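You operate a simulated robot arm through the tools that you are given. There is no shell and no other tool. Be economical: measure what you need, move in short steps, check, and stop when the job is done.

You run a simulated two-armed robot. Do the job below in one go: nothing can be reset, and whatever is moved stays where it is left.

TASK
Fit the 25 micron filter block and stand the housing in the steel drip tray.
Fine: lock it in and shut the vent; the lock lever drags the housing round, so hold it with the other hand.

The check looks at the end state, three seconds after you hand in, the way a careful person would. Anything else that was tipped, shoved, dropped, spilled or broken makes it a failure.

THE ROBOT
Two 6-joint arms with two-finger parallel grippers on one trunk, on a base that drives. Base frame: it is fixed to the floor where the robot stands at the start and does not move with it; the origin is under the middle of the robot, x ahead of it, y to its left, z up. Units: m, degrees, N and s.
The left shoulder is at the start at [0.07, 0.166, 1.227], the right one opposite. With the tool pointing down near the work surface each hand reaches from about 0.72 to 0.86 m from the robot's upright axis, wherever it stands, measured 20 degrees to its own side. Places, roughly: bowl of the filter housing [0.5, 0.4, 0.8]; filter lock lever [0.4, 0.3, 0.9]; filter vent lever [0.4, 0.5, 0.9]; steel drip tray [0.5, -0.3, 0.8]. Payload 3.91 kg a hand.
The TCP of each hand is the grasp point between the finger pads, 0.03 m short of the fingertips. In the tool frame z runs along the fingers and y along their closing line. The gripper opens to 0.11 m. The fingers are 0.02 m wide and 0.01 m thick; the gripper's body (0.048 by 0.112 m) begins 0.055 m behind the TCP.
Orientation is that of the tool frame in the base frame, as [roll, pitch, yaw] about the fixed x, y, z axes, in that order (R = Rz(yaw) Ry(pitch) Rx(roll)). With the fingers straight down and closing along the base's y, the tool's x points along the base's -x, its y along +y and its z along -z.

THE INTERFACE
- The arms move only by the tool nudge_tool. It takes "left_increments", "right_increments" or both (then of equal length, played together; a hand with none holds still); each is a list of rows, each a list of 7 numbers: the turn, a rotation vector about the tool's x, y, z in units of 60 degrees (1.0 is 60 degrees), then the shift along the tool's x, y, z in units of 400 mm (1.0 is 400 mm), then the gripper command, from -1 (fully open) to 1 (shut), values between in proportion. In form: [[ax, ay, az, dx, dy, dz, grip], ...]. A call has 1 to 12 rows; each row is the pose to reach, as a shift and turn from the pose commanded when the call began, along the tool's axes at that moment. A call with a number of a shift or a turn outside -1 to 1 is refused whole. Rows are played at 5 a second. More than 0.05 m and 8.6 degrees between two rows, or a gripper value outside its range, and nothing of the call is played. Where a pose cannot be reached the arm comes as near as it can. A force on the tool above 60 N (or 10 N above the force at the start of the call, whichever is more), or a blocked arm, ends the call early, and 0.2 s more pass. Each finger travels about 0.108 m/s and halts on what it meets, pressing with about 42 N; the grip force reading is that of the motor and also rises with nothing between the fingers. The clock runs only during rows and for 0.2 s after the last one: add rows that repeat a pose to give the fingers time. It gives the time, the measured TCP pose, the force on the tool (base axes), the opening and the grip force at its end, in the units of the frame above (readings bear some noise), with the torque about the TCP (base axes, N m) and any sound that the robot's microphone picked up.
- Cameras (640 x 400 px; columns grow to the right, rows downward): "scene" is now at [0.1038, 0.0256, 1.4168]; the picture's right is [0.40, -0.92, 0.00], its down [-0.84, -0.36, -0.41] and it looks along [0.38, 0.16, -0.91] (base axes); focal length 214 px, centre (320, 200). "left" rides on the left gripper at [0.077, -0.007, -0.115] in its tool frame; the picture's right is [0.09, 1.00, 0.00], its down [-0.80, 0.07, -0.59] and it looks along [-0.59, 0.05, 0.80] (tool axes); focal length 270 px, centre (320, 200). "right" rides on the right gripper at [0.077, 0.007, -0.115] in its tool frame; the picture's right is [-0.09, 1.00, 0.00], its down [-0.80, -0.07, -0.59] and it looks along [-0.59, -0.05, 0.80] (tool axes); focal length 270 px, centre (320, 200). There is no depth. A picture from a camera that has moved, and an enlarged one, comes with that camera's place and axes in the base frame and with its lens.
- capture(camera): a new picture of that camera. The clock stands still meanwhile.
- lift_body(by): slides the trunk up (or, below 0, down) by that many m; the arms and the scene camera ride with it, the base frame stays. It gives what a move gives, with no picture.
- steer(legs): drives the robot by 1 to 6 legs, each [ahead, left, turn to the left] in m, m and degrees, along the robot's own axes; the way and the turn of a leg run together, so that a leg with both is an arc; at most 1.5 m and 180 degrees a leg. The arms and the cameras ride along, it lands a little off, and it stops where it bumps. It gives what a move gives.
- pan_tilt(pan, tilt): turns the head with the scene camera to pan (to the left, within 86 degrees either way) and tilt (down, from -29 to 69), counted from straight ahead of the robot. It gives what a move gives.
- close_up(camera, box): a new picture of the part [left, top, right, bottom] of that camera's present view, enlarged. The clock stands still meanwhile.
- job_done(): hands the job in; it is judged then, once.

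Go step by step. Nothing tells you exact positions but the pictures and the camera data: compare them with the known pose of the tool, close in by small moves and look again before you grip or let go. The budget is 120 turns and 88 pictures, counting those below and the enlarged ones. Unless the task says otherwise, let go and move clear before handing in, and close with one line.

The tools are called after "Call:" as a command line: name --argument value ..., lists and objects as JSON in quotes. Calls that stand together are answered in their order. nudge_tool: Moves the arms, as the interface text tells. Its arguments: {"type":"object","properties":{"left_increments":{"type":"array","items":{"type":"array","items":{"type":"number"}}},"right_increments":{"type":"array","items":{"type":"array","items":{"type":"number"}}}},"required":[]} The other tools are called the same way: lift_body (by) slides the trunk up or down; steer (legs) drives the base; pan_tilt (pan, tilt) turns the head that bears the scene camera; capture (camera) takes a picture; close_up (camera, box) takes an enlarged picture of a part of a camera's view; job_done () hands the job in.

At the start:

```text
clock: 0.0
left_tool_pos: [0.489, 0.5277, 1.087]
left_orientation: [-180.0, 0.1, -179.9]
left_wrist_force: [-0.1, -0.6, 0.3]
left_wrist_torque: [-0.03, 0.0, -0.02]
left_width: 0.1098
left_gripper_force: 0.0
right_tool_pos: [0.0978, -0.3058, 0.2749]
right_orientation: [-176.0, 6.1, -178.3]
right_wrist_force: [0.1, 0.1, -0.3]
right_wrist_torque: [-0.02, 0.02, 0.02]
right_width: 0.11
right_gripper_force: 0.0
trunk travel left (down, up): [-0.723, 0.217]
robot x, y, heading: [0.0011, -0.0003, 0.0]
head pan, tilt: [23.3, 65.9]
```

scene: 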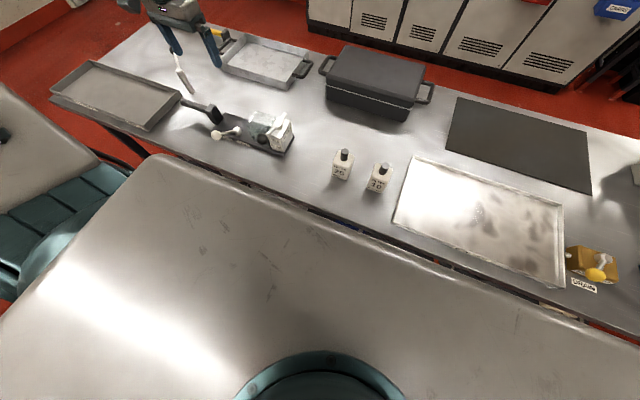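
right: 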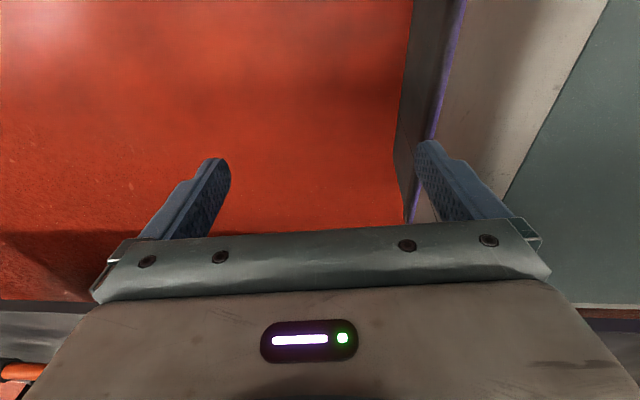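
left: 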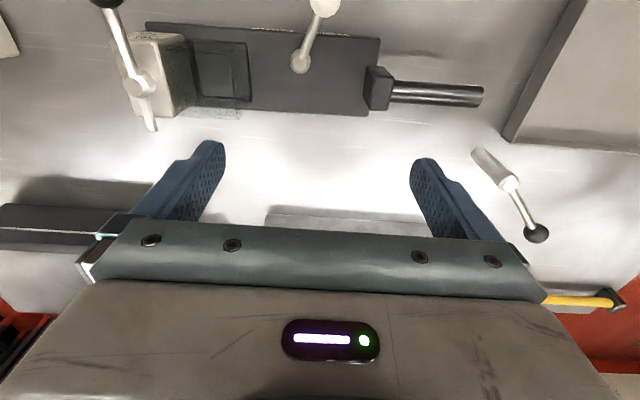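

I see a bench with trays, a housing with two levers and a handle at the left, and two filter blocks marked with numbers near the middle. I'll enlarge the relevant areas first.

Call:
close_up --camera "scene" --box '[160, 60, 320, 160]'

Call:
close_up --camera "scene" --box '[310, 130, 430, 205]'

Call:
close_up --camera "left" --box '[60, 0, 540, 300]'

Call:
close_up --camera "scene" --box '[380, 80, 640, 300]'

```text
4.00 times, centred on (240, 110) of scene
camera zoom: at [0.1038, 0.0256, 1.4168], right [0.4, -0.92, 0.0], down [-0.84, -0.36, -0.41], along [0.38, 0.16, -0.91], focal length 858 px, centre (640, 560)
```

zoom: 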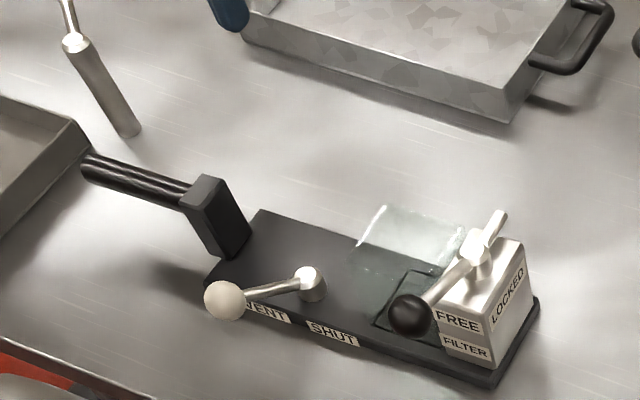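

```text
5.33 times, centred on (370, 168) of scene
camera zoom: at [0.1038, 0.0256, 1.4168], right [0.4, -0.92, 0.0], down [-0.84, -0.36, -0.41], along [0.38, 0.16, -0.91], focal length 1144 px, centre (53, 373)
```

zoom: 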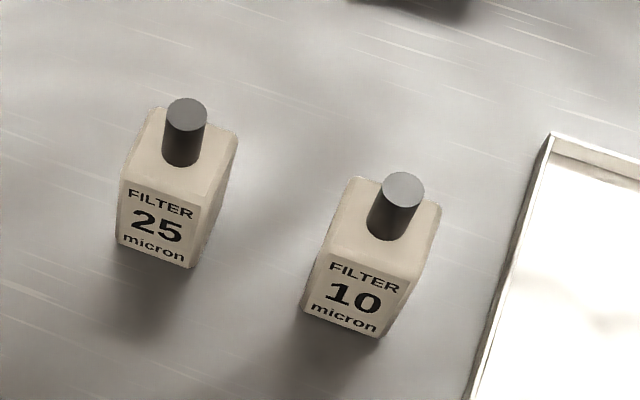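

```text
1.33 times, centred on (300, 150) of left
camera zoom: at [0.4126, 0.5187, 1.2015], right [-0.09, 1.0, 0.0], down [0.8, 0.07, 0.6], along [0.59, 0.05, -0.8], focal length 360 px, centre (347, 267)
```

zoom: 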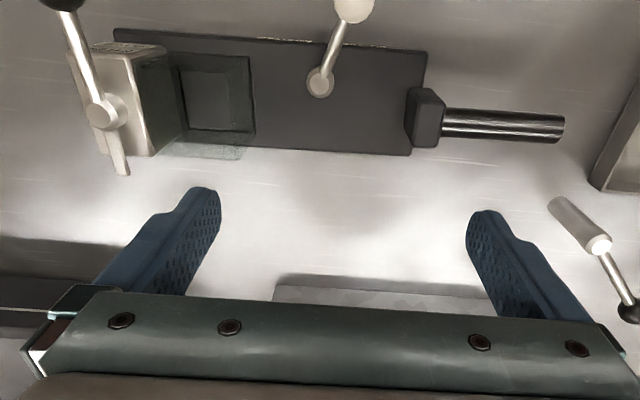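

```text
1.82 times, centred on (510, 190) of scene
camera zoom: at [0.1038, 0.0256, 1.4168], right [0.4, -0.92, 0.0], down [-0.84, -0.36, -0.41], along [0.38, 0.16, -0.91], focal length 390 px, centre (-26, 218)
```

zoom: 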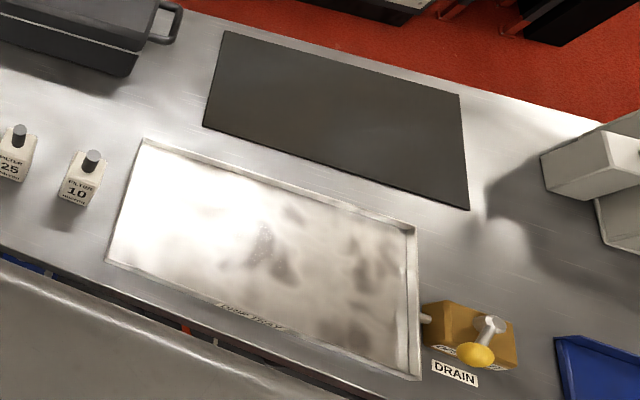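

The housing lies along y (plate x 0.45–0.55, y 0.32–0.60, handle at its +y end). The 25 micron block is at about (0.482, 0.109), and the tray covers about x 0.37–0.64, y −0.57 to −0.10. I'll back up so the bench is in working reach, then look around.

Call:
steer --legs '[[-0.22, 0, 0]]'

Call:
pan_tilt --pan 25 --tilt 45

Call:
capture --camera "scene"

Call:
capture --camera "left"

```text
clock: 1.7
left_tool_pos: [0.2717, 0.5259, 1.0884]
left_orientation: [-180.0, 0.0, 179.8]
left_wrist_force: [0.1, 0.2, 0.3]
left_wrist_torque: [0.01, 0.01, -0.02]
left_width: 0.11
left_gripper_force: 0.1
right_tool_pos: [-0.1229, -0.3045, 0.2742]
right_orientation: [-175.9, 6.1, -178.4]
right_wrist_force: [0.2, -0.2, 0.1]
right_wrist_torque: [0.01, 0.01, 0.02]
right_width: 0.1102
right_gripper_force: 0.0
trunk travel left (down, up): [-0.723, 0.217]
robot x, y, heading: [-0.222, 0.0006, -0.0]
head pan, tilt: [23.3, 65.9]
```

```text
clock: 2.5
left_tool_pos: [0.2709, 0.5257, 1.0879]
left_orientation: [180.0, 0.1, 180.0]
left_wrist_force: [-0.1, 0.0, 0.3]
left_wrist_torque: [-0.02, -0.02, 0.02]
left_width: 0.1102
left_gripper_force: 0.0
right_tool_pos: [-0.1237, -0.305, 0.2756]
right_orientation: [-175.8, 6.1, -178.4]
right_wrist_force: [-0.3, -0.1, 1.1]
right_wrist_torque: [-0.01, 0.04, -0.02]
right_width: 0.1102
right_gripper_force: 0.1
trunk travel left (down, up): [-0.723, 0.217]
robot x, y, heading: [-0.2218, -0.0015, -0.0]
head pan, tilt: [25.0, 45.0]
```

```text
80 pictures are left
camera scene: at [-0.0986, 0.0362, 1.4427], right [0.42, -0.91, 0.0], down [-0.64, -0.3, -0.71], along [0.64, 0.3, -0.71], focal length 214 px, centre (320, 200)
```

scene: 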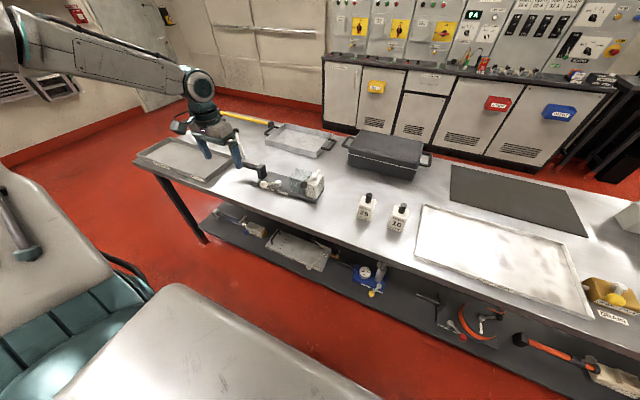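

```text
79 pictures are left
camera left: at [0.1923, 0.5179, 1.2015], right [-0.09, 1.0, 0.0], down [0.8, 0.07, 0.6], along [0.59, 0.05, -0.8], focal length 270 px, centre (320, 200)
```

left: 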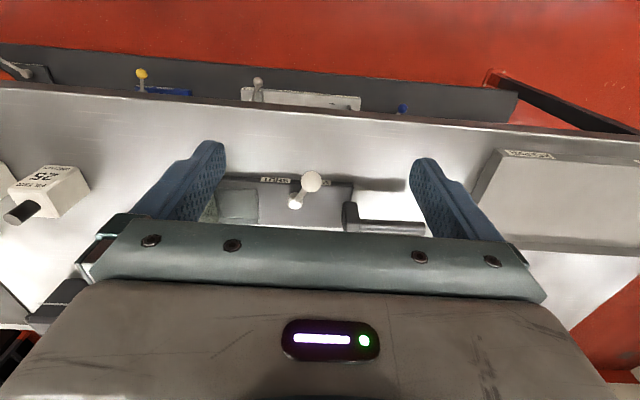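

Call:
close_up --camera "scene" --box '[200, 140, 360, 240]'

Call:
close_up --camera "scene" --box '[400, 190, 640, 340]'

```text
4.00 times, centred on (280, 190) of scene
camera zoom: at [-0.0986, 0.0362, 1.4427], right [0.42, -0.91, 0.0], down [-0.64, -0.3, -0.71], along [0.64, 0.3, -0.71], focal length 858 px, centre (480, 240)
```

zoom: 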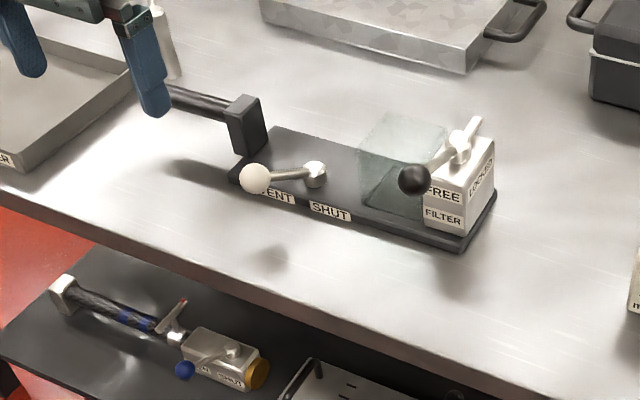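

```text
2.67 times, centred on (520, 265) of scene
camera zoom: at [-0.0986, 0.0362, 1.4427], right [0.42, -0.91, 0.0], down [-0.64, -0.3, -0.71], along [0.64, 0.3, -0.71], focal length 572 px, centre (-213, 27)
```

zoom: 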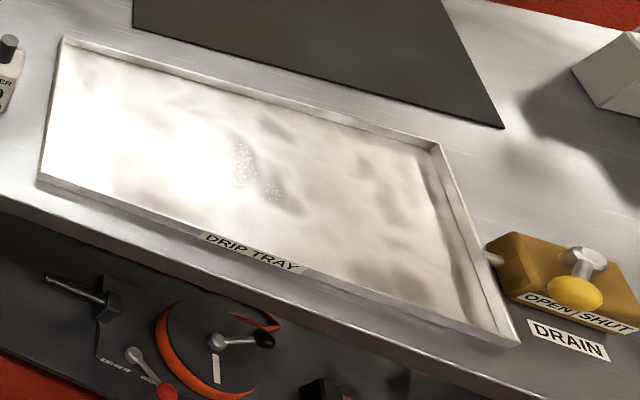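

The picture confirms the DRIP TRAY label, and the bowl is a glass box next to the lock block. I'll bring the left camera over the housing and start raising the right arm out of its low rest pose.

Call:
nudge_tool --left_increments '[[0, 0, 0, -0.075, -0.066, 0, -1], [0, 0, 0, -0.15, -0.132, 0, -1], [0, 0, 0, -0.225, -0.2, 0, -1], [0, 0, 0, -0.3, -0.265, 0, -1], [0, 0, 0, -0.3, -0.265, 0, -1], [0, 0, 0, -0.3, -0.265, 0, -1], [0, 0, 0, -0.3, -0.265, 0, -1], [0, 0, 0, -0.3, -0.265, 0, -1], [0, 0, 0, -0.3, -0.265, 0, -1], [0, 0, 0, -0.3, -0.265, 0, -1]]' --right_increments '[[0, 0, 0, 0, 0, -0.1, -1], [0, 0, 0, 0, 0, -0.2, -1], [0, 0, 0, 0, 0, -0.3, -1], [0, 0, 0, 0, 0, -0.4, -1], [0, 0, 0, 0, 0, -0.5, -1], [0, 0, 0, 0, 0, -0.6, -1], [0, 0, 0, 0, 0, -0.7, -1], [0, 0, 0, 0, 0, -0.8, -1], [0, 0, 0, 0, 0, -0.9, -1], [0, 0, 0, 0, 0, -1, -1]]'

Call:
capture --camera "left"

```text
clock: 4.7
left_tool_pos: [0.3517, 0.4572, 1.085]
left_orientation: [-179.9, 0.1, 179.9]
left_wrist_force: [-0.1, 0.4, 0.4]
left_wrist_torque: [0.02, 0.01, 0.01]
left_width: 0.1101
left_gripper_force: 0.1
left hand out of reach, approached as far as the arm can: row 3, 4, 5, 6, 7, 8, 9, 10
right_tool_pos: [-0.166, -0.2773, 0.6736]
right_orientation: [-176.0, 6.1, -178.4]
right_wrist_force: [0.0, 0.3, -0.4]
right_wrist_torque: [-0.04, -0.03, 0.04]
right_width: 0.1099
right_gripper_force: 0.0
trunk travel left (down, up): [-0.723, 0.217]
robot x, y, heading: [-0.221, -0.0048, -0.0]
head pan, tilt: [25.0, 45.0]
```

```text
76 pictures are left
camera left: at [0.2742, 0.4489, 1.1988], right [-0.09, 1.0, 0.0], down [0.8, 0.07, 0.6], along [0.59, 0.05, -0.8], focal length 270 px, centre (320, 200)
```

left: 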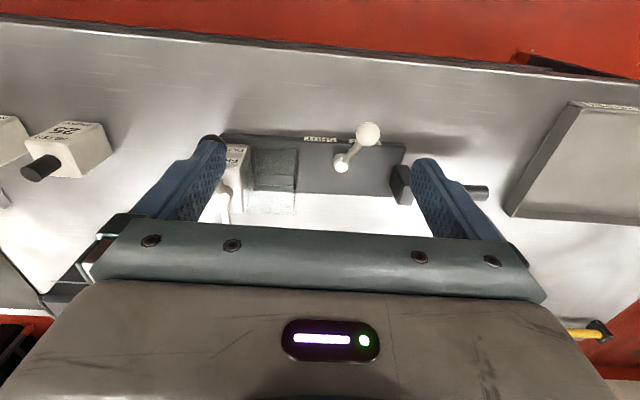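

The left arm hit its reach limit at this height. I'll raise the trunk a little to extend reach at carry height and continue raising the right arm.

Call:
lift_body --by 0.12

Call:
nudge_tool --left_increments '[[0, 0, 0, -0.05, -0.05, 0.06, -1], [0, 0, 0, -0.095, -0.0925, 0.12, -1], [0, 0, 0, -0.095, -0.0925, 0.2, -1], [0, 0, 0, -0.095, -0.0925, 0.27, -1], [0, 0, 0, -0.095, -0.0925, 0.27, -1]]' --right_increments '[[0, 0, 0, -0.1, 0, -0.06, -1], [0, 0, 0, -0.2, 0, -0.12, -1], [0, 0, 0, -0.3, 0, -0.18, -1], [0, 0, 0, -0.4, 0, -0.24, -1], [0, 0, 0, -0.5, 0, -0.3, -1]]'

Call:
capture --camera "left"

```text
clock: 6.2
left_tool_pos: [0.3526, 0.4571, 1.2055]
left_orientation: [-180.0, 0.2, 179.9]
left_wrist_force: [0.0, -0.2, 0.8]
left_wrist_torque: [-0.03, 0.0, -0.02]
left_width: 0.1103
left_gripper_force: 0.0
right_tool_pos: [-0.1679, -0.2771, 0.7923]
right_orientation: [-175.9, 6.2, -178.4]
right_wrist_force: [0.5, 0.2, 0.1]
right_wrist_torque: [0.04, -0.01, 0.03]
right_width: 0.1097
right_gripper_force: 0.0
trunk travel left (down, up): [-0.843, 0.097]
robot x, y, heading: [-0.2203, -0.0001, -0.0]
head pan, tilt: [25.0, 45.0]
```

```text
clock: 7.4
left_tool_pos: [0.3573, 0.4595, 1.1014]
left_orientation: [-179.9, 0.0, 179.9]
left_wrist_force: [0.1, 0.0, -0.3]
left_wrist_torque: [-0.02, 0.01, 0.01]
left_width: 0.1101
left_gripper_force: 0.0
left hand out of reach, approached as far as the arm can: row 1, 2, 3, 4, 5
right_tool_pos: [0.0275, -0.2645, 0.9256]
right_orientation: [-175.9, 5.9, -178.4]
right_wrist_force: [-1.3, 0.4, -0.1]
right_wrist_torque: [0.01, 0.02, 0.0]
right_width: 0.1102
right_gripper_force: 0.0
right hand out of reach, approached as far as the arm can: row 5
trunk travel left (down, up): [-0.843, 0.097]
robot x, y, heading: [-0.2191, -0.0001, -0.4]
head pan, tilt: [25.0, 45.0]
```

```text
75 pictures are left
camera left: at [0.2795, 0.4508, 1.2149], right [-0.09, 1.0, 0.0], down [0.8, 0.07, 0.59], along [0.59, 0.05, -0.8], focal length 270 px, centre (320, 200)
```

left: 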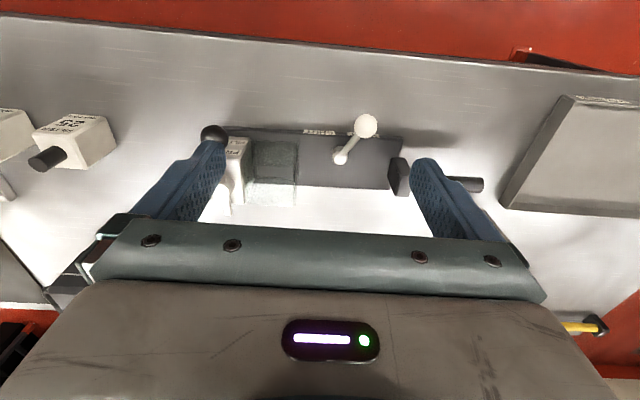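

Call:
nudge_tool --left_increments '[[0, 0, 0, -0.1, -0.05, 0.05, -1], [0, 0, 0, -0.2, -0.1, 0.1, -1], [0, 0, 0, -0.3, -0.15, 0.15, -1], [0, 0, 0, -0.4, -0.2, 0.2, -1], [0, 0, 0, -0.4, -0.2, 0.2, -1]]'

Call:
capture --camera "scene"

```text
clock: 8.6
left_tool_pos: [0.383, 0.496, 1.0544]
left_orientation: [-179.9, 0.1, 179.9]
left_wrist_force: [0.2, -0.4, 0.1]
left_wrist_torque: [0.01, -0.01, 0.01]
left_width: 0.1099
left_gripper_force: 0.1
left hand out of reach, approached as far as the arm can: row 1, 2, 3, 4, 5
right_tool_pos: [0.0244, -0.2648, 0.9257]
right_orientation: [-175.8, 6.1, -178.3]
right_wrist_force: [0.2, 0.3, -0.2]
right_wrist_torque: [-0.02, -0.01, 0.02]
right_width: 0.11
right_gripper_force: 0.0
trunk travel left (down, up): [-0.843, 0.097]
robot x, y, heading: [-0.2225, -0.0018, -0.2]
head pan, tilt: [25.0, 45.0]
```

```text
74 pictures are left
camera scene: at [-0.0983, 0.0362, 1.5627], right [0.42, -0.91, 0.0], down [-0.64, -0.3, -0.71], along [0.64, 0.3, -0.71], focal length 214 px, centre (320, 200)
```

scene: 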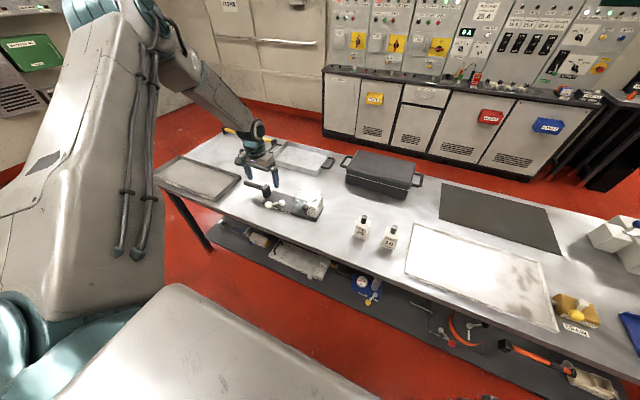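

The arm seems to hit a limit tied to azimuth relative to tool yaw, not radius. I'll test by yawing the tool clockwise 40° and then moving inward.

Call:
nudge_tool --left_increments '[[0, 0, 0.13, 0, 0, 0, -1], [0, 0, 0.26, 0, 0, 0, -1], [0, 0, 0.39, 0, 0, 0, -1], [0, 0, 0.52, 0, 0, 0, -1], [0, 0, 0.65, 0, 0, 0, -1], [0, 0, 0.65, 0, -0.1, 0, -1], [0, 0, 0.65, 0, -0.2, 0, -1]]'

Call:
capture --camera "left"

```text
clock: 10.2
left_tool_pos: [0.3427, 0.4544, 1.0631]
left_orientation: [179.8, 0.2, 140.9]
left_wrist_force: [0.2, 0.2, 0.5]
left_wrist_torque: [0.01, -0.01, -0.01]
left_width: 0.1101
left_gripper_force: 0.0
left hand out of reach, approached as far as the arm can: row 6, 7
right_tool_pos: [0.025, -0.2643, 0.9274]
right_orientation: [-175.9, 6.1, -178.5]
right_wrist_force: [-0.4, -0.3, 0.2]
right_wrist_torque: [0.0, 0.02, 0.04]
right_width: 0.1099
right_gripper_force: 0.1
trunk travel left (down, up): [-0.843, 0.097]
robot x, y, heading: [-0.2208, 0.0032, 0.2]
head pan, tilt: [25.0, 45.0]
```

```text
73 pictures are left
camera left: at [0.2785, 0.4965, 1.1762], right [0.56, 0.83, 0.0], down [0.66, -0.45, 0.6], along [0.5, -0.33, -0.8], focal length 270 px, centre (320, 200)
```

left: 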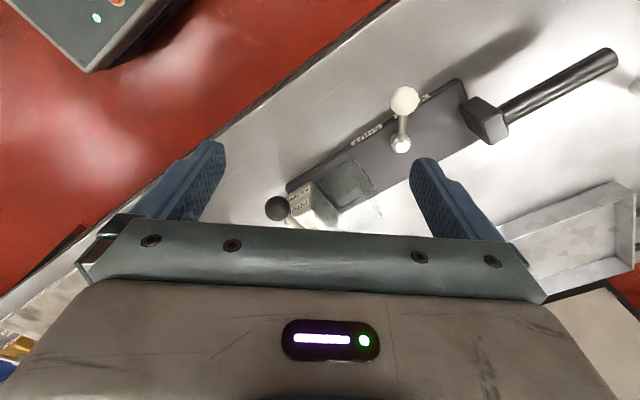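

Call:
nudge_tool --left_increments '[[0, 0, 0, 0, 0, 0.08, -1], [0, 0, 0, 0, 0, 0.16, -1], [0, 0, 0, -0.1, 0.02, 0.16, -1], [0, 0, 0, -0.2, 0.03, 0.16, -1], [0, 0, 0, -0.29, 0.04, 0.16, -1], [0, 0, 0, -0.29, 0.04, 0.16, -1]]'

```text
clock: 11.6
left_tool_pos: [0.3536, 0.4757, 1.0138]
left_orientation: [180.0, 0.1, 140.9]
left_wrist_force: [0.6, -0.2, 0.7]
left_wrist_torque: [0.01, -0.01, -0.01]
left_width: 0.1101
left_gripper_force: 0.1
left hand out of reach, approached as far as the arm can: row 1, 2, 3, 4, 5, 6
right_tool_pos: [0.0244, -0.2631, 0.9252]
right_orientation: [-175.9, 6.2, -178.4]
right_wrist_force: [0.1, -0.3, -0.5]
right_wrist_torque: [-0.01, -0.01, -0.01]
right_width: 0.1099
right_gripper_force: 0.0
trunk travel left (down, up): [-0.843, 0.097]
robot x, y, heading: [-0.2223, 0.0001, -0.1]
head pan, tilt: [25.0, 45.0]
```

Call:
nudge_tool --left_increments '[[0, 0, 0, -0.03, 0.1, 0, -1], [0, 0, 0, -0.06, 0.2, 0, -1], [0, 0, 0, -0.09, 0.3, 0, -1], [0, 0, 0, -0.09, 0.3, 0, -1]]'

Call:
pan_tilt --pan 40 --tilt 0

Call:
capture --camera "scene"

```text
clock: 12.6
left_tool_pos: [0.4255, 0.5528, 1.0358]
left_orientation: [179.9, 0.2, 140.9]
left_wrist_force: [0.1, -0.1, -0.2]
left_wrist_torque: [-0.02, 0.03, -0.01]
left_width: 0.1102
left_gripper_force: 0.0
left hand out of reach, approached as far as the arm can: row 1, 2, 3, 4
right_tool_pos: [0.0241, -0.2643, 0.9257]
right_orientation: [-175.9, 6.1, -178.4]
right_wrist_force: [-0.8, 0.2, -0.3]
right_wrist_torque: [0.02, 0.01, 0.04]
right_width: 0.1102
right_gripper_force: 0.0
trunk travel left (down, up): [-0.843, 0.097]
robot x, y, heading: [-0.2242, -0.0028, -0.3]
head pan, tilt: [25.0, 45.0]
```

```text
clock: 13.8
left_tool_pos: [0.4235, 0.5523, 1.0346]
left_orientation: [179.9, 0.3, 140.9]
left_wrist_force: [-0.7, -0.3, 0.0]
left_wrist_torque: [-0.05, 0.03, 0.01]
left_width: 0.1101
left_gripper_force: 0.0
right_tool_pos: [0.0254, -0.2651, 0.9264]
right_orientation: [-176.0, 6.1, -178.5]
right_wrist_force: [-0.4, 0.0, 0.0]
right_wrist_torque: [-0.01, 0.0, 0.03]
right_width: 0.11
right_gripper_force: 0.1
trunk travel left (down, up): [-0.843, 0.097]
robot x, y, heading: [-0.2254, -0.0002, -0.2]
head pan, tilt: [40.0, 0.0]
```

```text
72 pictures are left
camera scene: at [-0.1034, 0.0596, 1.6336], right [0.64, -0.77, 0.0], down [0.0, 0.0, -1.0], along [0.77, 0.64, 0.0], focal length 214 px, centre (320, 200)
```

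scene: 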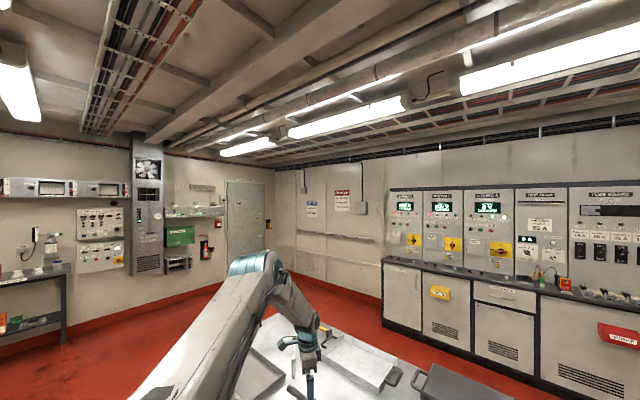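

Reach is still unclear. I'll back away from the bench, restore the trunk height and probe the left arm's workspace in free air.

Call:
steer --legs '[[-0.4, 0, 0]]'

Call:
lift_body --by -0.12

Call:
nudge_tool --left_increments '[[0, 0, 0, -0.1, 0, 0, -1], [0, 0, 0, -0.2, 0, 0, -1], [0, 0, 0, -0.3, 0, 0, -1], [0, 0, 0, -0.4, 0, 0, -1], [0, 0, 0, -0.5, 0, 0, -1], [0, 0, 0, -0.5, 0, 0, -1]]'

```text
clock: 16.2
left_tool_pos: [0.0344, 0.5519, 1.0343]
left_orientation: [-180.0, 0.1, 140.7]
left_wrist_force: [0.5, -0.1, -0.1]
left_wrist_torque: [-0.01, 0.01, 0.01]
left_width: 0.1101
left_gripper_force: 0.1
right_tool_pos: [-0.3706, -0.2634, 0.9266]
right_orientation: [-175.9, 6.0, -178.6]
right_wrist_force: [-0.2, 0.1, -0.4]
right_wrist_torque: [0.0, -0.02, -0.01]
right_width: 0.1103
right_gripper_force: 0.1
trunk travel left (down, up): [-0.843, 0.097]
robot x, y, heading: [-0.6166, 0.0009, -0.5]
head pan, tilt: [40.0, 0.0]
```

```text
clock: 17.7
left_tool_pos: [0.0325, 0.5514, 0.915]
left_orientation: [179.9, 0.2, 140.7]
left_wrist_force: [0.3, 0.2, 0.2]
left_wrist_torque: [0.0, 0.01, 0.02]
left_width: 0.1098
left_gripper_force: 0.1
right_tool_pos: [-0.3707, -0.2632, 0.8057]
right_orientation: [-175.9, 6.0, -178.5]
right_wrist_force: [-1.0, 0.0, 0.1]
right_wrist_torque: [-0.01, 0.02, -0.01]
right_width: 0.11
right_gripper_force: 0.1
trunk travel left (down, up): [-0.723, 0.217]
robot x, y, heading: [-0.62, -0.0023, -0.3]
head pan, tilt: [40.0, 0.0]
```

```text
clock: 19.1
left_tool_pos: [0.0338, 0.5525, 0.9158]
left_orientation: [-180.0, 0.3, 140.7]
left_wrist_force: [-0.1, 0.4, -0.2]
left_wrist_torque: [0.02, 0.03, -0.03]
left_width: 0.1101
left_gripper_force: 0.0
left hand out of reach, approached as far as the arm can: row 1, 2, 3, 4, 5, 6
right_tool_pos: [-0.3712, -0.2631, 0.806]
right_orientation: [-175.9, 6.1, -178.5]
right_wrist_force: [-0.3, -1.0, -0.4]
right_wrist_torque: [-0.02, -0.04, 0.03]
right_width: 0.1099
right_gripper_force: 0.2
trunk travel left (down, up): [-0.723, 0.217]
robot x, y, heading: [-0.616, 0.0009, -0.2]
head pan, tilt: [40.0, 0.0]
```

Call:
nudge_tool --left_increments '[[0, 0, -0.13, 0, 0, -0.08, -1], [0, 0, -0.26, 0, 0, -0.16, -1], [0, 0, -0.39, 0, 0, -0.24, -1], [0, 0, -0.52, 0, 0, -0.32, -1], [0, 0, -0.65, 0, 0, -0.4, -1], [0, 0, -0.78, 0, 0, -0.4, -1], [0, 0, -0.91, 0, 0, -0.4, -1], [0, 0, -1, 0, 0, -0.4, -1], [0, 0, -1, 0, 0, -0.4, -1]]'

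Call:
nudge_tool --left_increments '[[0, 0, 0, 0, -0.1, 0, -1], [0, 0, 0, 0, -0.2, 0, -1], [0, 0, 0, 0, -0.3, 0, -1], [0, 0, 0, 0, -0.4, 0, -1], [0, 0, 0, 0, -0.5, 0, -1], [0, 0, 0, 0, -0.5, 0, -1]]'

```text
clock: 21.1
left_tool_pos: [0.0334, 0.5546, 1.0671]
left_orientation: [-180.0, 0.1, -159.2]
left_wrist_force: [-0.4, 0.2, 0.4]
left_wrist_torque: [-0.01, -0.01, 0.0]
left_width: 0.1101
left_gripper_force: 0.0
right_tool_pos: [-0.3704, -0.2625, 0.8057]
right_orientation: [-175.8, 6.1, -178.7]
right_wrist_force: [0.7, 1.0, -0.5]
right_wrist_torque: [0.02, -0.01, 0.02]
right_width: 0.1099
right_gripper_force: 0.1
trunk travel left (down, up): [-0.723, 0.217]
robot x, y, heading: [-0.6149, 0.0012, -0.5]
head pan, tilt: [40.0, 0.0]
```

```text
clock: 22.5
left_tool_pos: [-0.0128, 0.4801, 1.0589]
left_orientation: [-179.8, 0.2, -159.3]
left_wrist_force: [0.0, -0.5, 0.2]
left_wrist_torque: [-0.02, 0.01, 0.0]
left_width: 0.11
left_gripper_force: 0.1
left hand out of reach, approached as far as the arm can: row 1, 2, 3, 4, 5, 6
right_tool_pos: [-0.3702, -0.2631, 0.8052]
right_orientation: [-175.9, 6.0, -178.7]
right_wrist_force: [0.2, -0.4, -0.2]
right_wrist_torque: [0.01, 0.02, 0.05]
right_width: 0.1101
right_gripper_force: 0.0
trunk travel left (down, up): [-0.723, 0.217]
robot x, y, heading: [-0.6167, -0.001, -0.0]
head pan, tilt: [40.0, 0.0]
```

Call:
pan_tilt --pan 60 --tilt 25

Call:
capture --camera "scene"

Call:
pan_tilt --pan -40 --tilt 50

Call:
capture --camera "scene"

```text
clock: 23.4
left_tool_pos: [-0.0132, 0.481, 1.0586]
left_orientation: [-179.8, 0.1, -159.3]
left_wrist_force: [0.5, 0.4, 0.1]
left_wrist_torque: [0.01, -0.01, 0.01]
left_width: 0.1101
left_gripper_force: 0.0
right_tool_pos: [-0.3705, -0.2639, 0.8054]
right_orientation: [-175.9, 6.2, -178.6]
right_wrist_force: [0.1, -0.1, -0.6]
right_wrist_torque: [-0.01, 0.03, 0.01]
right_width: 0.11
right_gripper_force: 0.0
trunk travel left (down, up): [-0.723, 0.217]
robot x, y, heading: [-0.6133, 0.0028, -0.5]
head pan, tilt: [60.0, 25.0]
```

```text
71 pictures are left
camera scene: at [-0.5207, 0.083, 1.4734], right [0.86, -0.51, 0.0], down [-0.21, -0.36, -0.91], along [0.46, 0.78, -0.42], focal length 214 px, centre (320, 200)
```

scene: 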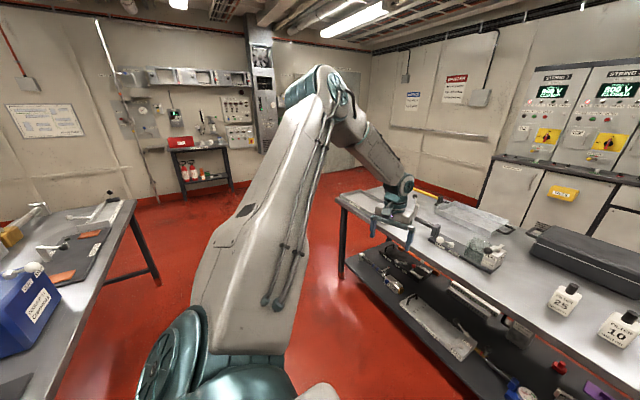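

```text
clock: 25.2
left_tool_pos: [-0.0136, 0.4806, 1.0593]
left_orientation: [-179.8, 0.3, -159.3]
left_wrist_force: [0.0, 0.8, 0.3]
left_wrist_torque: [0.0, 0.01, -0.01]
left_width: 0.11
left_gripper_force: 0.1
right_tool_pos: [-0.3718, -0.264, 0.8056]
right_orientation: [-175.9, 6.2, -178.5]
right_wrist_force: [-0.4, -0.4, 0.0]
right_wrist_torque: [0.0, 0.0, 0.0]
right_width: 0.1099
right_gripper_force: 0.1
trunk travel left (down, up): [-0.723, 0.217]
robot x, y, heading: [-0.6138, 0.0017, -0.4]
head pan, tilt: [-40.0, 50.0]
```

```text
70 pictures are left
camera scene: at [-0.5085, -0.0462, 1.4358], right [-0.65, -0.76, 0.0], down [-0.58, 0.5, -0.64], along [0.49, -0.42, -0.77], focal length 214 px, centre (320, 200)
```

scene: 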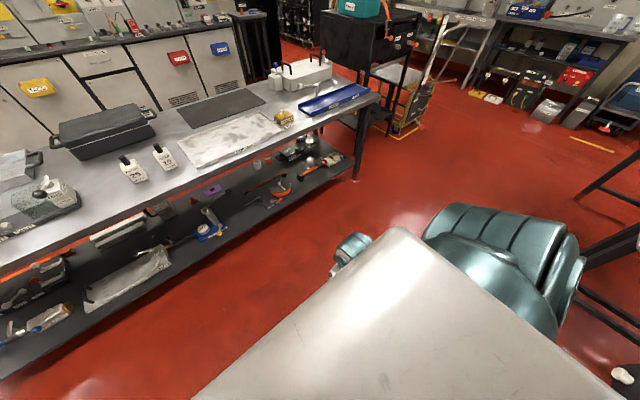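

The left arm appears to stop at about 30° azimuth from its shoulder. I'll see how the right arm behaves from its own posture, moving it out and up in free air.

Call:
nudge_tool --right_increments '[[0, 0, 0, 0, 0, -0.1, -1], [0, 0, 0, 0, 0, -0.2, -1], [0, 0, 0, 0, 0, -0.3, -1], [0, 0, 0, 0, 0, -0.4, -1], [0, 0, 0, 0, 0, -0.5, -1], [0, 0, 0, -0.1, 0, -0.5, -1], [0, 0, 0, -0.2, 0, -0.5, -1], [0, 0, 0, -0.3, 0, -0.5, -1], [0, 0, 0, -0.4, 0, -0.5, -1], [0, 0, 0, -0.5, 0, -0.5, -1], [0, 0, 0, -0.6, 0, -0.5, -1], [0, 0, 0, -0.7, 0, -0.5, -1]]'

Call:
capture --camera "scene"

```text
clock: 27.4
left_tool_pos: [-0.015, 0.4773, 1.0619]
left_orientation: [-180.0, 0.3, -159.4]
left_wrist_force: [0.1, 0.2, 0.3]
left_wrist_torque: [0.01, -0.03, -0.02]
left_width: 0.1102
left_gripper_force: 0.1
right_tool_pos: [-0.3111, -0.2529, 0.844]
right_orientation: [-166.4, 5.2, -175.2]
right_wrist_force: [-0.1, -1.7, -0.4]
right_wrist_torque: [0.02, -0.02, 0.0]
right_width: 0.1101
right_gripper_force: 0.1
right hand out of reach, approached as far as the arm can: row 1, 2, 3, 4, 5, 6, 7, 8, 9, 10, 11
trunk travel left (down, up): [-0.723, 0.217]
robot x, y, heading: [-0.6165, 0.0009, -0.3]
head pan, tilt: [-40.0, 50.0]
stopped in row 11 (right hand): the arm was blocked; the commanded pose is now the measured one
```

```text
69 pictures are left
camera scene: at [-0.5109, -0.0512, 1.4359], right [-0.65, -0.76, 0.0], down [-0.58, 0.5, -0.64], along [0.49, -0.41, -0.77], focal length 214 px, centre (320, 200)
```

scene: 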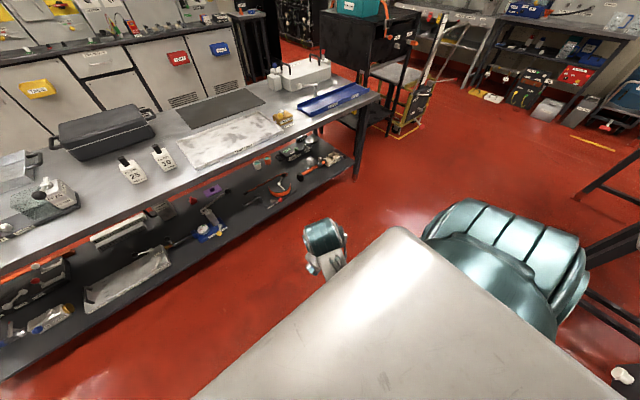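

The right arm is folded against the torso, so I'll swing it out sideways before lifting.

Call:
nudge_tool --right_increments '[[0, 0, 0, 0, -0.1, 0, -1], [0, 0, 0, 0, -0.2, 0, -1], [0, 0, 0, 0, -0.3, 0, -1], [0, 0, 0, 0, -0.4, 0, -1], [0, 0, 0, 0, -0.5, 0, -1], [0, 0, 0, 0, -0.6, 0, -1], [0, 0, 0, 0, -0.7, 0, -1], [0, 0, 0, 0, -0.7, 0, -1]]'

Call:
pan_tilt --pan -60 --tilt 40

Call:
capture --camera "scene"

```text
clock: 29.2
left_tool_pos: [-0.0132, 0.4793, 1.0586]
left_orientation: [-179.8, 0.2, -159.3]
left_wrist_force: [-0.8, 0.7, 0.0]
left_wrist_torque: [-0.03, -0.02, 0.03]
left_width: 0.1102
left_gripper_force: 0.1
right_tool_pos: [-0.3009, -0.4383, 0.8892]
right_orientation: [-166.5, 5.2, -175.4]
right_wrist_force: [0.6, -0.2, -0.3]
right_wrist_torque: [-0.02, -0.01, 0.06]
right_width: 0.1103
right_gripper_force: 0.0
right hand out of reach, approached as far as the arm can: row 1, 2, 3, 5, 6, 7, 8
trunk travel left (down, up): [-0.723, 0.217]
robot x, y, heading: [-0.6156, -0.0014, -0.5]
head pan, tilt: [-40.0, 50.0]
```

```text
clock: 30.1
left_tool_pos: [-0.0139, 0.4816, 1.0577]
left_orientation: [-179.8, 0.1, -159.3]
left_wrist_force: [0.3, 0.4, -1.1]
left_wrist_torque: [0.02, 0.01, 0.0]
left_width: 0.1101
left_gripper_force: 0.0
right_tool_pos: [-0.2982, -0.4364, 0.8901]
right_orientation: [-166.4, 5.1, -175.2]
right_wrist_force: [0.0, 0.3, -0.4]
right_wrist_torque: [0.04, -0.02, -0.01]
right_width: 0.1101
right_gripper_force: 0.0
trunk travel left (down, up): [-0.723, 0.217]
robot x, y, heading: [-0.6158, 0.0034, -0.3]
head pan, tilt: [-60.0, 40.0]
```

```text
68 pictures are left
camera scene: at [-0.5245, -0.0698, 1.4499], right [-0.87, -0.49, 0.0], down [-0.32, 0.56, -0.77], along [0.38, -0.67, -0.64], focal length 214 px, centre (320, 200)
```

scene: 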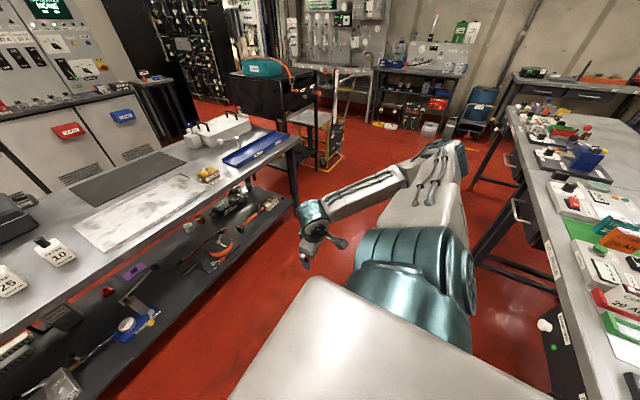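

Call:
nudge_tool --left_increments '[[0, 0, -0.1, 0, 0, -0.1, -1], [0, 0, -0.2, 0, 0, -0.2, -1], [0, 0, -0.3, 0, 0, -0.3, -1], [0, 0, -0.35, 0, 0, -0.4, -1], [0, 0, -0.35, 0, 0, -0.5, -1], [0, 0, -0.35, 0.0, -0.1, -0.5, -1], [0, 0, -0.35, 0.0, -0.2, -0.5, -1], [0, 0, -0.35, 0.0, -0.3, -0.5, -1], [0, 0, -0.35, 0.0, -0.4, -0.5, -1], [0, 0, -0.35, 0.0, -0.5, -0.5, -1]]' --right_increments '[[0, 0, 0, -0.05, 0, -0.05, -1], [0, 0, 0, -0.1, 0, -0.1, -1], [0, 0, 0, -0.15, 0, -0.15, -1], [0, 0, 0, -0.2, 0, -0.2, -1], [0, 0, 0, -0.25, 0, -0.25, -1], [0, 0, 0, -0.3, 0, -0.3, -1], [0, 0, 0, -0.35, 0, -0.35, -1], [0, 0, 0, -0.4, 0, -0.4, -1], [0, 0, 0, -0.45, 0, -0.45, -1], [0, 0, 0, -0.5, 0, -0.5, -1]]'

Call:
capture --camera "scene"

```text
clock: 32.3
left_tool_pos: [-0.0786, 0.4466, 1.2098]
left_orientation: [-179.6, 0.0, -138.3]
left_wrist_force: [0.5, 0.3, 0.3]
left_wrist_torque: [0.0, 0.01, 0.02]
left_width: 0.11
left_gripper_force: 0.1
left hand out of reach, approached as far as the arm can: row 2, 3, 4, 5, 6, 7, 8, 9, 10
right_tool_pos: [-0.2167, -0.4644, 1.0585]
right_orientation: [-166.5, 5.2, -175.3]
right_wrist_force: [0.5, 0.0, 0.8]
right_wrist_torque: [-0.03, -0.01, 0.04]
right_width: 0.1103
right_gripper_force: 0.1
right hand out of reach, approached as far as the arm can: row 3, 4, 5, 6, 7, 8, 9, 10
trunk travel left (down, up): [-0.723, 0.217]
robot x, y, heading: [-0.6122, 0.006, -0.3]
head pan, tilt: [-60.0, 40.0]
```

```text
67 pictures are left
camera scene: at [-0.5249, -0.0702, 1.45], right [-0.87, -0.49, 0.0], down [-0.32, 0.56, -0.77], along [0.38, -0.67, -0.64], focal length 214 px, centre (320, 200)
```

scene: 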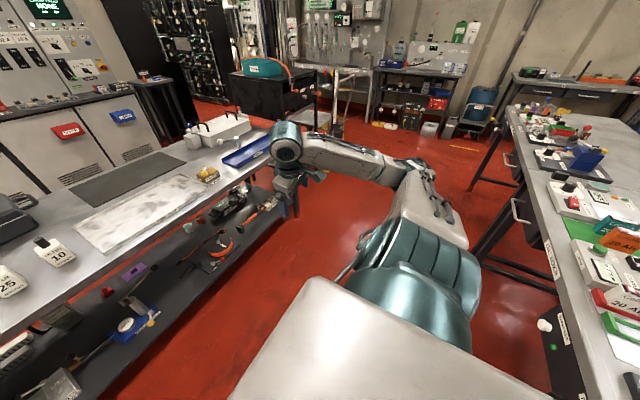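

Call:
nudge_tool --right_increments '[[-0.1, 0, 0, -0.1, 0, 0, -1], [-0.2, 0, 0, -0.2, 0, 0, -1], [-0.2, 0, 0, -0.3, 0, 0, -1], [-0.2, 0, 0, -0.4, 0, 0, -1], [-0.2, 0, 0, -0.5, 0, 0, -1], [-0.2, 0, 0, -0.5, 0, 0, -1]]'

Call:
nudge_tool --right_increments '[[0, 0, 0, 0, -0.1, 0, -1], [0, 0, 0, 0, -0.2, 0, -1], [0, 0, 0, 0, -0.3, 0, -1], [0, 0, 0, -0.1, -0.3, 0, -1], [0, 0, 0, -0.2, -0.3, 0, -1], [0, 0, 0, -0.3, -0.3, 0, -1], [0, 0, 0, -0.4, -0.3, 0, -1], [0, 0, 0, -0.4, -0.2, 0, -1], [0, 0, 0, -0.4, -0.1, 0, -1], [0, 0, 0, -0.4, 0, 0, -1]]'

Call:
capture --camera "scene"

```text
clock: 33.7
left_tool_pos: [-0.0784, 0.4473, 1.2092]
left_orientation: [-179.5, 0.0, -138.3]
left_wrist_force: [-0.3, -0.7, 0.6]
left_wrist_torque: [0.02, 0.02, 0.0]
left_width: 0.1103
left_gripper_force: 0.1
right_tool_pos: [-0.1463, -0.4997, 1.0381]
right_orientation: [-178.5, 5.4, -175.3]
right_wrist_force: [-0.7, -0.1, 1.0]
right_wrist_torque: [-0.02, -0.02, -0.05]
right_width: 0.11
right_gripper_force: 0.0
right hand out of reach, approached as far as the arm can: row 1, 2, 3, 4, 5, 6
trunk travel left (down, up): [-0.723, 0.217]
robot x, y, heading: [-0.6155, 0.0026, -0.5]
head pan, tilt: [-60.0, 40.0]
```

```text
clock: 35.9
left_tool_pos: [-0.0754, 0.4488, 1.2077]
left_orientation: [-179.8, -0.1, -138.4]
left_wrist_force: [1.1, 0.5, -0.2]
left_wrist_torque: [-0.01, 0.02, -0.01]
left_width: 0.1101
left_gripper_force: 0.1
right_tool_pos: [0.0605, -0.5381, 0.9987]
right_orientation: [-178.3, 5.3, -175.3]
right_wrist_force: [0.1, 0.4, 0.1]
right_wrist_torque: [-0.04, 0.01, 0.02]
right_width: 0.1099
right_gripper_force: 0.1
right hand out of reach, approached as far as the arm can: row 5, 6, 7, 8, 9, 10
trunk travel left (down, up): [-0.723, 0.217]
robot x, y, heading: [-0.6151, 0.0057, -0.3]
head pan, tilt: [-60.0, 40.0]
```

```text
66 pictures are left
camera scene: at [-0.5227, -0.0683, 1.4499], right [-0.87, -0.49, 0.0], down [-0.32, 0.56, -0.77], along [0.38, -0.67, -0.64], focal length 214 px, centre (320, 200)
```

scene: 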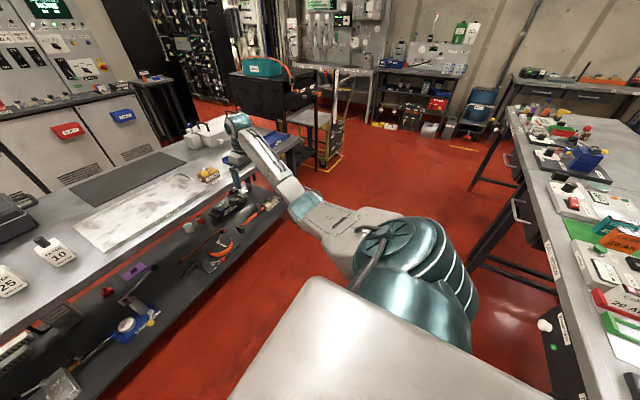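

The right arm has now unfolded to a forward posture. I'll test moving it inward from here.

Call:
nudge_tool --right_increments '[[0, 0, 0, 0, 0.1, 0, -1], [0, 0, 0, 0, 0.2, 0, -1], [0, 0, 0, 0, 0.3, 0, -1], [0, 0, 0, 0, 0.4, 0, -1], [0, 0, 0, 0, 0.5, 0, -1], [0, 0, 0, 0, 0.6, 0, -1], [0, 0, 0, 0, 0.7, 0, -1], [0, 0, 0, 0, 0.7, 0, -1]]'

Call:
nudge_tool --left_increments '[[0, 0, 0.1, 0, 0, 0, -1], [0, 0, 0.2, -0.1, 0.05, 0.05, -1], [0, 0, 0.3, -0.15, 0.1, 0.1, -1], [0, 0, 0.4, -0.2, 0.2, 0.15, -1], [0, 0, 0.5, -0.25, 0.3, 0.2, -1], [0, 0, 0.6, -0.25, 0.4, 0.25, -1], [0, 0, 0.6, -0.25, 0.5, 0.3, -1], [0, 0, 0.6, -0.25, 0.5, 0.3, -1]]'

```text
clock: 37.7
left_tool_pos: [-0.0791, 0.4458, 1.2099]
left_orientation: [-179.7, 0.1, -138.3]
left_wrist_force: [0.6, 0.4, 0.8]
left_wrist_torque: [0.0, -0.01, -0.02]
left_width: 0.11
left_gripper_force: 0.1
right_tool_pos: [0.0954, -0.2675, 0.9293]
right_orientation: [-178.4, 5.3, -175.3]
right_wrist_force: [0.3, 0.1, 0.2]
right_wrist_torque: [0.01, -0.01, 0.02]
right_width: 0.11
right_gripper_force: 0.2
right hand out of reach, approached as far as the arm can: row 1, 2, 3, 4, 5, 6, 7, 8
trunk travel left (down, up): [-0.723, 0.217]
robot x, y, heading: [-0.6161, -0.0006, -0.6]
head pan, tilt: [-60.0, 40.0]
```

```text
clock: 39.5
left_tool_pos: [-0.1339, 0.6729, 1.0887]
left_orientation: [-179.9, 0.2, -174.4]
left_wrist_force: [-0.4, -0.3, 0.8]
left_wrist_torque: [0.01, -0.02, 0.0]
left_width: 0.1101
left_gripper_force: 0.1
right_tool_pos: [0.0965, -0.2676, 0.9278]
right_orientation: [-178.5, 5.1, -175.3]
right_wrist_force: [0.3, -0.4, 0.2]
right_wrist_torque: [-0.02, -0.01, -0.01]
right_width: 0.1099
right_gripper_force: 0.0
trunk travel left (down, up): [-0.723, 0.217]
robot x, y, heading: [-0.6174, -0.0025, -0.7]
head pan, tilt: [-60.0, 40.0]
```

The right hand is in its working region now. I'll take the left through the mirrored path, retracting low near the body first.

Call:
nudge_tool --left_increments '[[0, 0, 0, 0.08, 0, 0, -1], [0, 0, 0, 0.16, 0, 0.05, -1], [0, 0, 0, 0.24, 0, 0.13, -1], [0, 0, 0, 0.32, 0, 0.21, -1], [0, 0, 0, 0.4, 0, 0.3, -1], [0, 0, 0, 0.4, -0.1, 0.38, -1], [0, 0, 0, 0.4, -0.2, 0.47, -1], [0, 0, 0, 0.4, -0.3, 0.47, -1], [0, 0, 0, 0.4, -0.4, 0.47, -1]]'

Call:
pan_tilt --pan 60 --tilt 40

Call:
capture --camera "scene"

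```text
refused: row 6 steps farther than a row can; nothing moved
```

```text
clock: 41.5
left_tool_pos: [-0.1337, 0.6727, 1.0869]
left_orientation: [-179.7, 0.2, -174.3]
left_wrist_force: [-1.0, -0.2, -0.9]
left_wrist_torque: [0.02, 0.01, -0.01]
left_width: 0.11
left_gripper_force: 0.0
right_tool_pos: [0.0953, -0.2672, 0.9302]
right_orientation: [-178.4, 5.2, -175.3]
right_wrist_force: [0.0, 1.2, -0.4]
right_wrist_torque: [-0.03, 0.01, 0.04]
right_width: 0.11
right_gripper_force: 0.1
trunk travel left (down, up): [-0.723, 0.217]
robot x, y, heading: [-0.615, 0.0028, -0.7]
head pan, tilt: [60.0, 40.0]
```

```text
65 pictures are left
camera scene: at [-0.5239, 0.0772, 1.45], right [0.86, -0.51, 0.0], down [-0.33, -0.55, -0.77], along [0.39, 0.66, -0.64], focal length 214 px, centre (320, 200)
```

scene: 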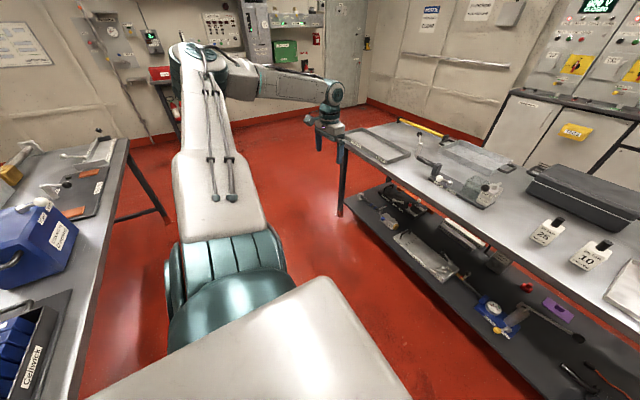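

Call:
nudge_tool --left_increments '[[0, 0, 0, -0.1, 0, 0.03, -1], [0, 0, 0, -0.2, 0, 0.06, -1], [0, 0, 0, -0.3, 0, 0.1, -1], [0, 0, 0, -0.4, 0, 0.13, -1], [0, 0, 0, -0.5, 0, 0.16, -1], [0, 0, 0, -0.6, 0, 0.2, -1], [0, 0, 0, -0.6, -0.1, 0.2, -1], [0, 0, 0, -0.6, -0.2, 0.2, -1], [0, 0, 0, -0.6, -0.3, 0.2, -1], [0, 0, 0, -0.6, -0.4, 0.2, -1], [0, 0, 0, -0.6, -0.5, 0.2, -1], [0, 0, 0, -0.6, -0.6, 0.2, -1]]'

Call:
capture --camera "scene"

```text
clock: 44.1
left_tool_pos: [0.0314, 0.5329, 1.0149]
left_orientation: [-179.9, 0.5, -174.2]
left_wrist_force: [-0.6, -1.2, 0.5]
left_wrist_torque: [0.02, 0.0, 0.01]
left_width: 0.1101
left_gripper_force: 0.0
left hand out of reach, approached as far as the arm can: row 5, 6, 7, 8, 9, 10, 11, 12
right_tool_pos: [0.0914, -0.269, 0.9319]
right_orientation: [-178.4, 5.5, -175.3]
right_wrist_force: [-1.3, -0.5, 1.1]
right_wrist_torque: [0.08, -0.04, -0.01]
right_width: 0.1099
right_gripper_force: 0.0
trunk travel left (down, up): [-0.723, 0.217]
robot x, y, heading: [-0.6139, 0.0015, -0.4]
head pan, tilt: [60.0, 40.0]
```

```text
64 pictures are left
camera scene: at [-0.5301, 0.0731, 1.4506], right [0.86, -0.51, 0.0], down [-0.32, -0.55, -0.77], along [0.39, 0.66, -0.64], focal length 214 px, centre (320, 200)
```

scene: 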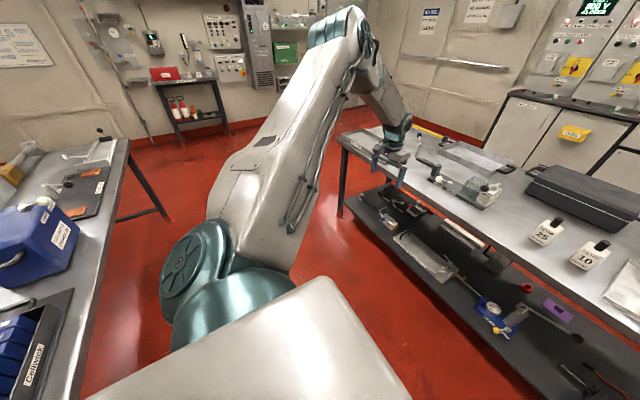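

Call:
nudge_tool --left_increments '[[0, 0, 0, 0.073, 0.078, -0.036, -1], [0, 0, 0, 0.146, 0.156, -0.072, -1], [0, 0, 0, 0.22, 0.234, -0.108, -1], [0, 0, 0, 0.29, 0.312, -0.144, -1], [0, 0, 0, 0.365, 0.39, -0.18, -1], [0, 0, 0, 0.44, 0.337, -0.107, -1], [0, 0, 0, 0.515, 0.283, -0.033, -1], [0, 0, 0, 0.59, 0.23, 0.04, -1], [0, 0, 0, 0.65, 0.14, 0.09, -1], [0, 0, 0, 0.7, 0.06, 0.15, -1], [0, 0, 0, 0.75, -0.02, 0.21, -1], [0, 0, 0, 0.8, -0.1, 0.27, -1]]'

Call:
capture --camera "scene"

```text
clock: 46.7
left_tool_pos: [-0.2474, 0.4519, 0.9066]
left_orientation: [179.4, 0.6, -174.0]
left_wrist_force: [0.3, -1.3, 0.4]
left_wrist_torque: [0.07, -0.02, -0.01]
left_width: 0.1099
left_gripper_force: 0.1
left hand out of reach, approached as far as the arm can: row 7, 8, 9, 10, 11, 12
right_tool_pos: [0.0943, -0.2697, 0.9291]
right_orientation: [-178.6, 5.2, -175.3]
right_wrist_force: [0.0, -0.7, -0.5]
right_wrist_torque: [0.04, 0.01, -0.01]
right_width: 0.1103
right_gripper_force: 0.0
trunk travel left (down, up): [-0.723, 0.217]
robot x, y, heading: [-0.6144, 0.0008, -0.1]
head pan, tilt: [60.0, 40.0]
```

```text
63 pictures are left
camera scene: at [-0.5242, 0.0734, 1.4501], right [0.86, -0.51, 0.0], down [-0.33, -0.55, -0.77], along [0.39, 0.66, -0.64], focal length 214 px, centre (320, 200)
```

scene: 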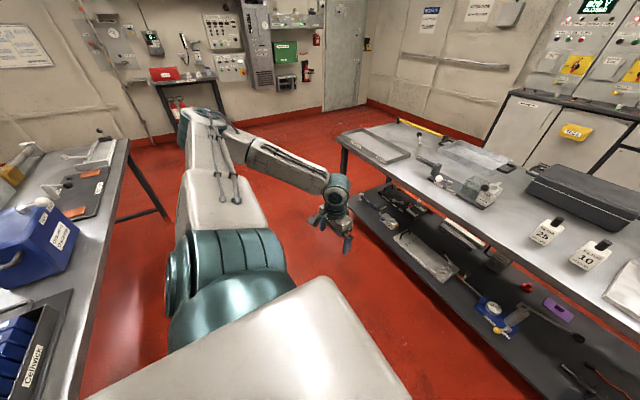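

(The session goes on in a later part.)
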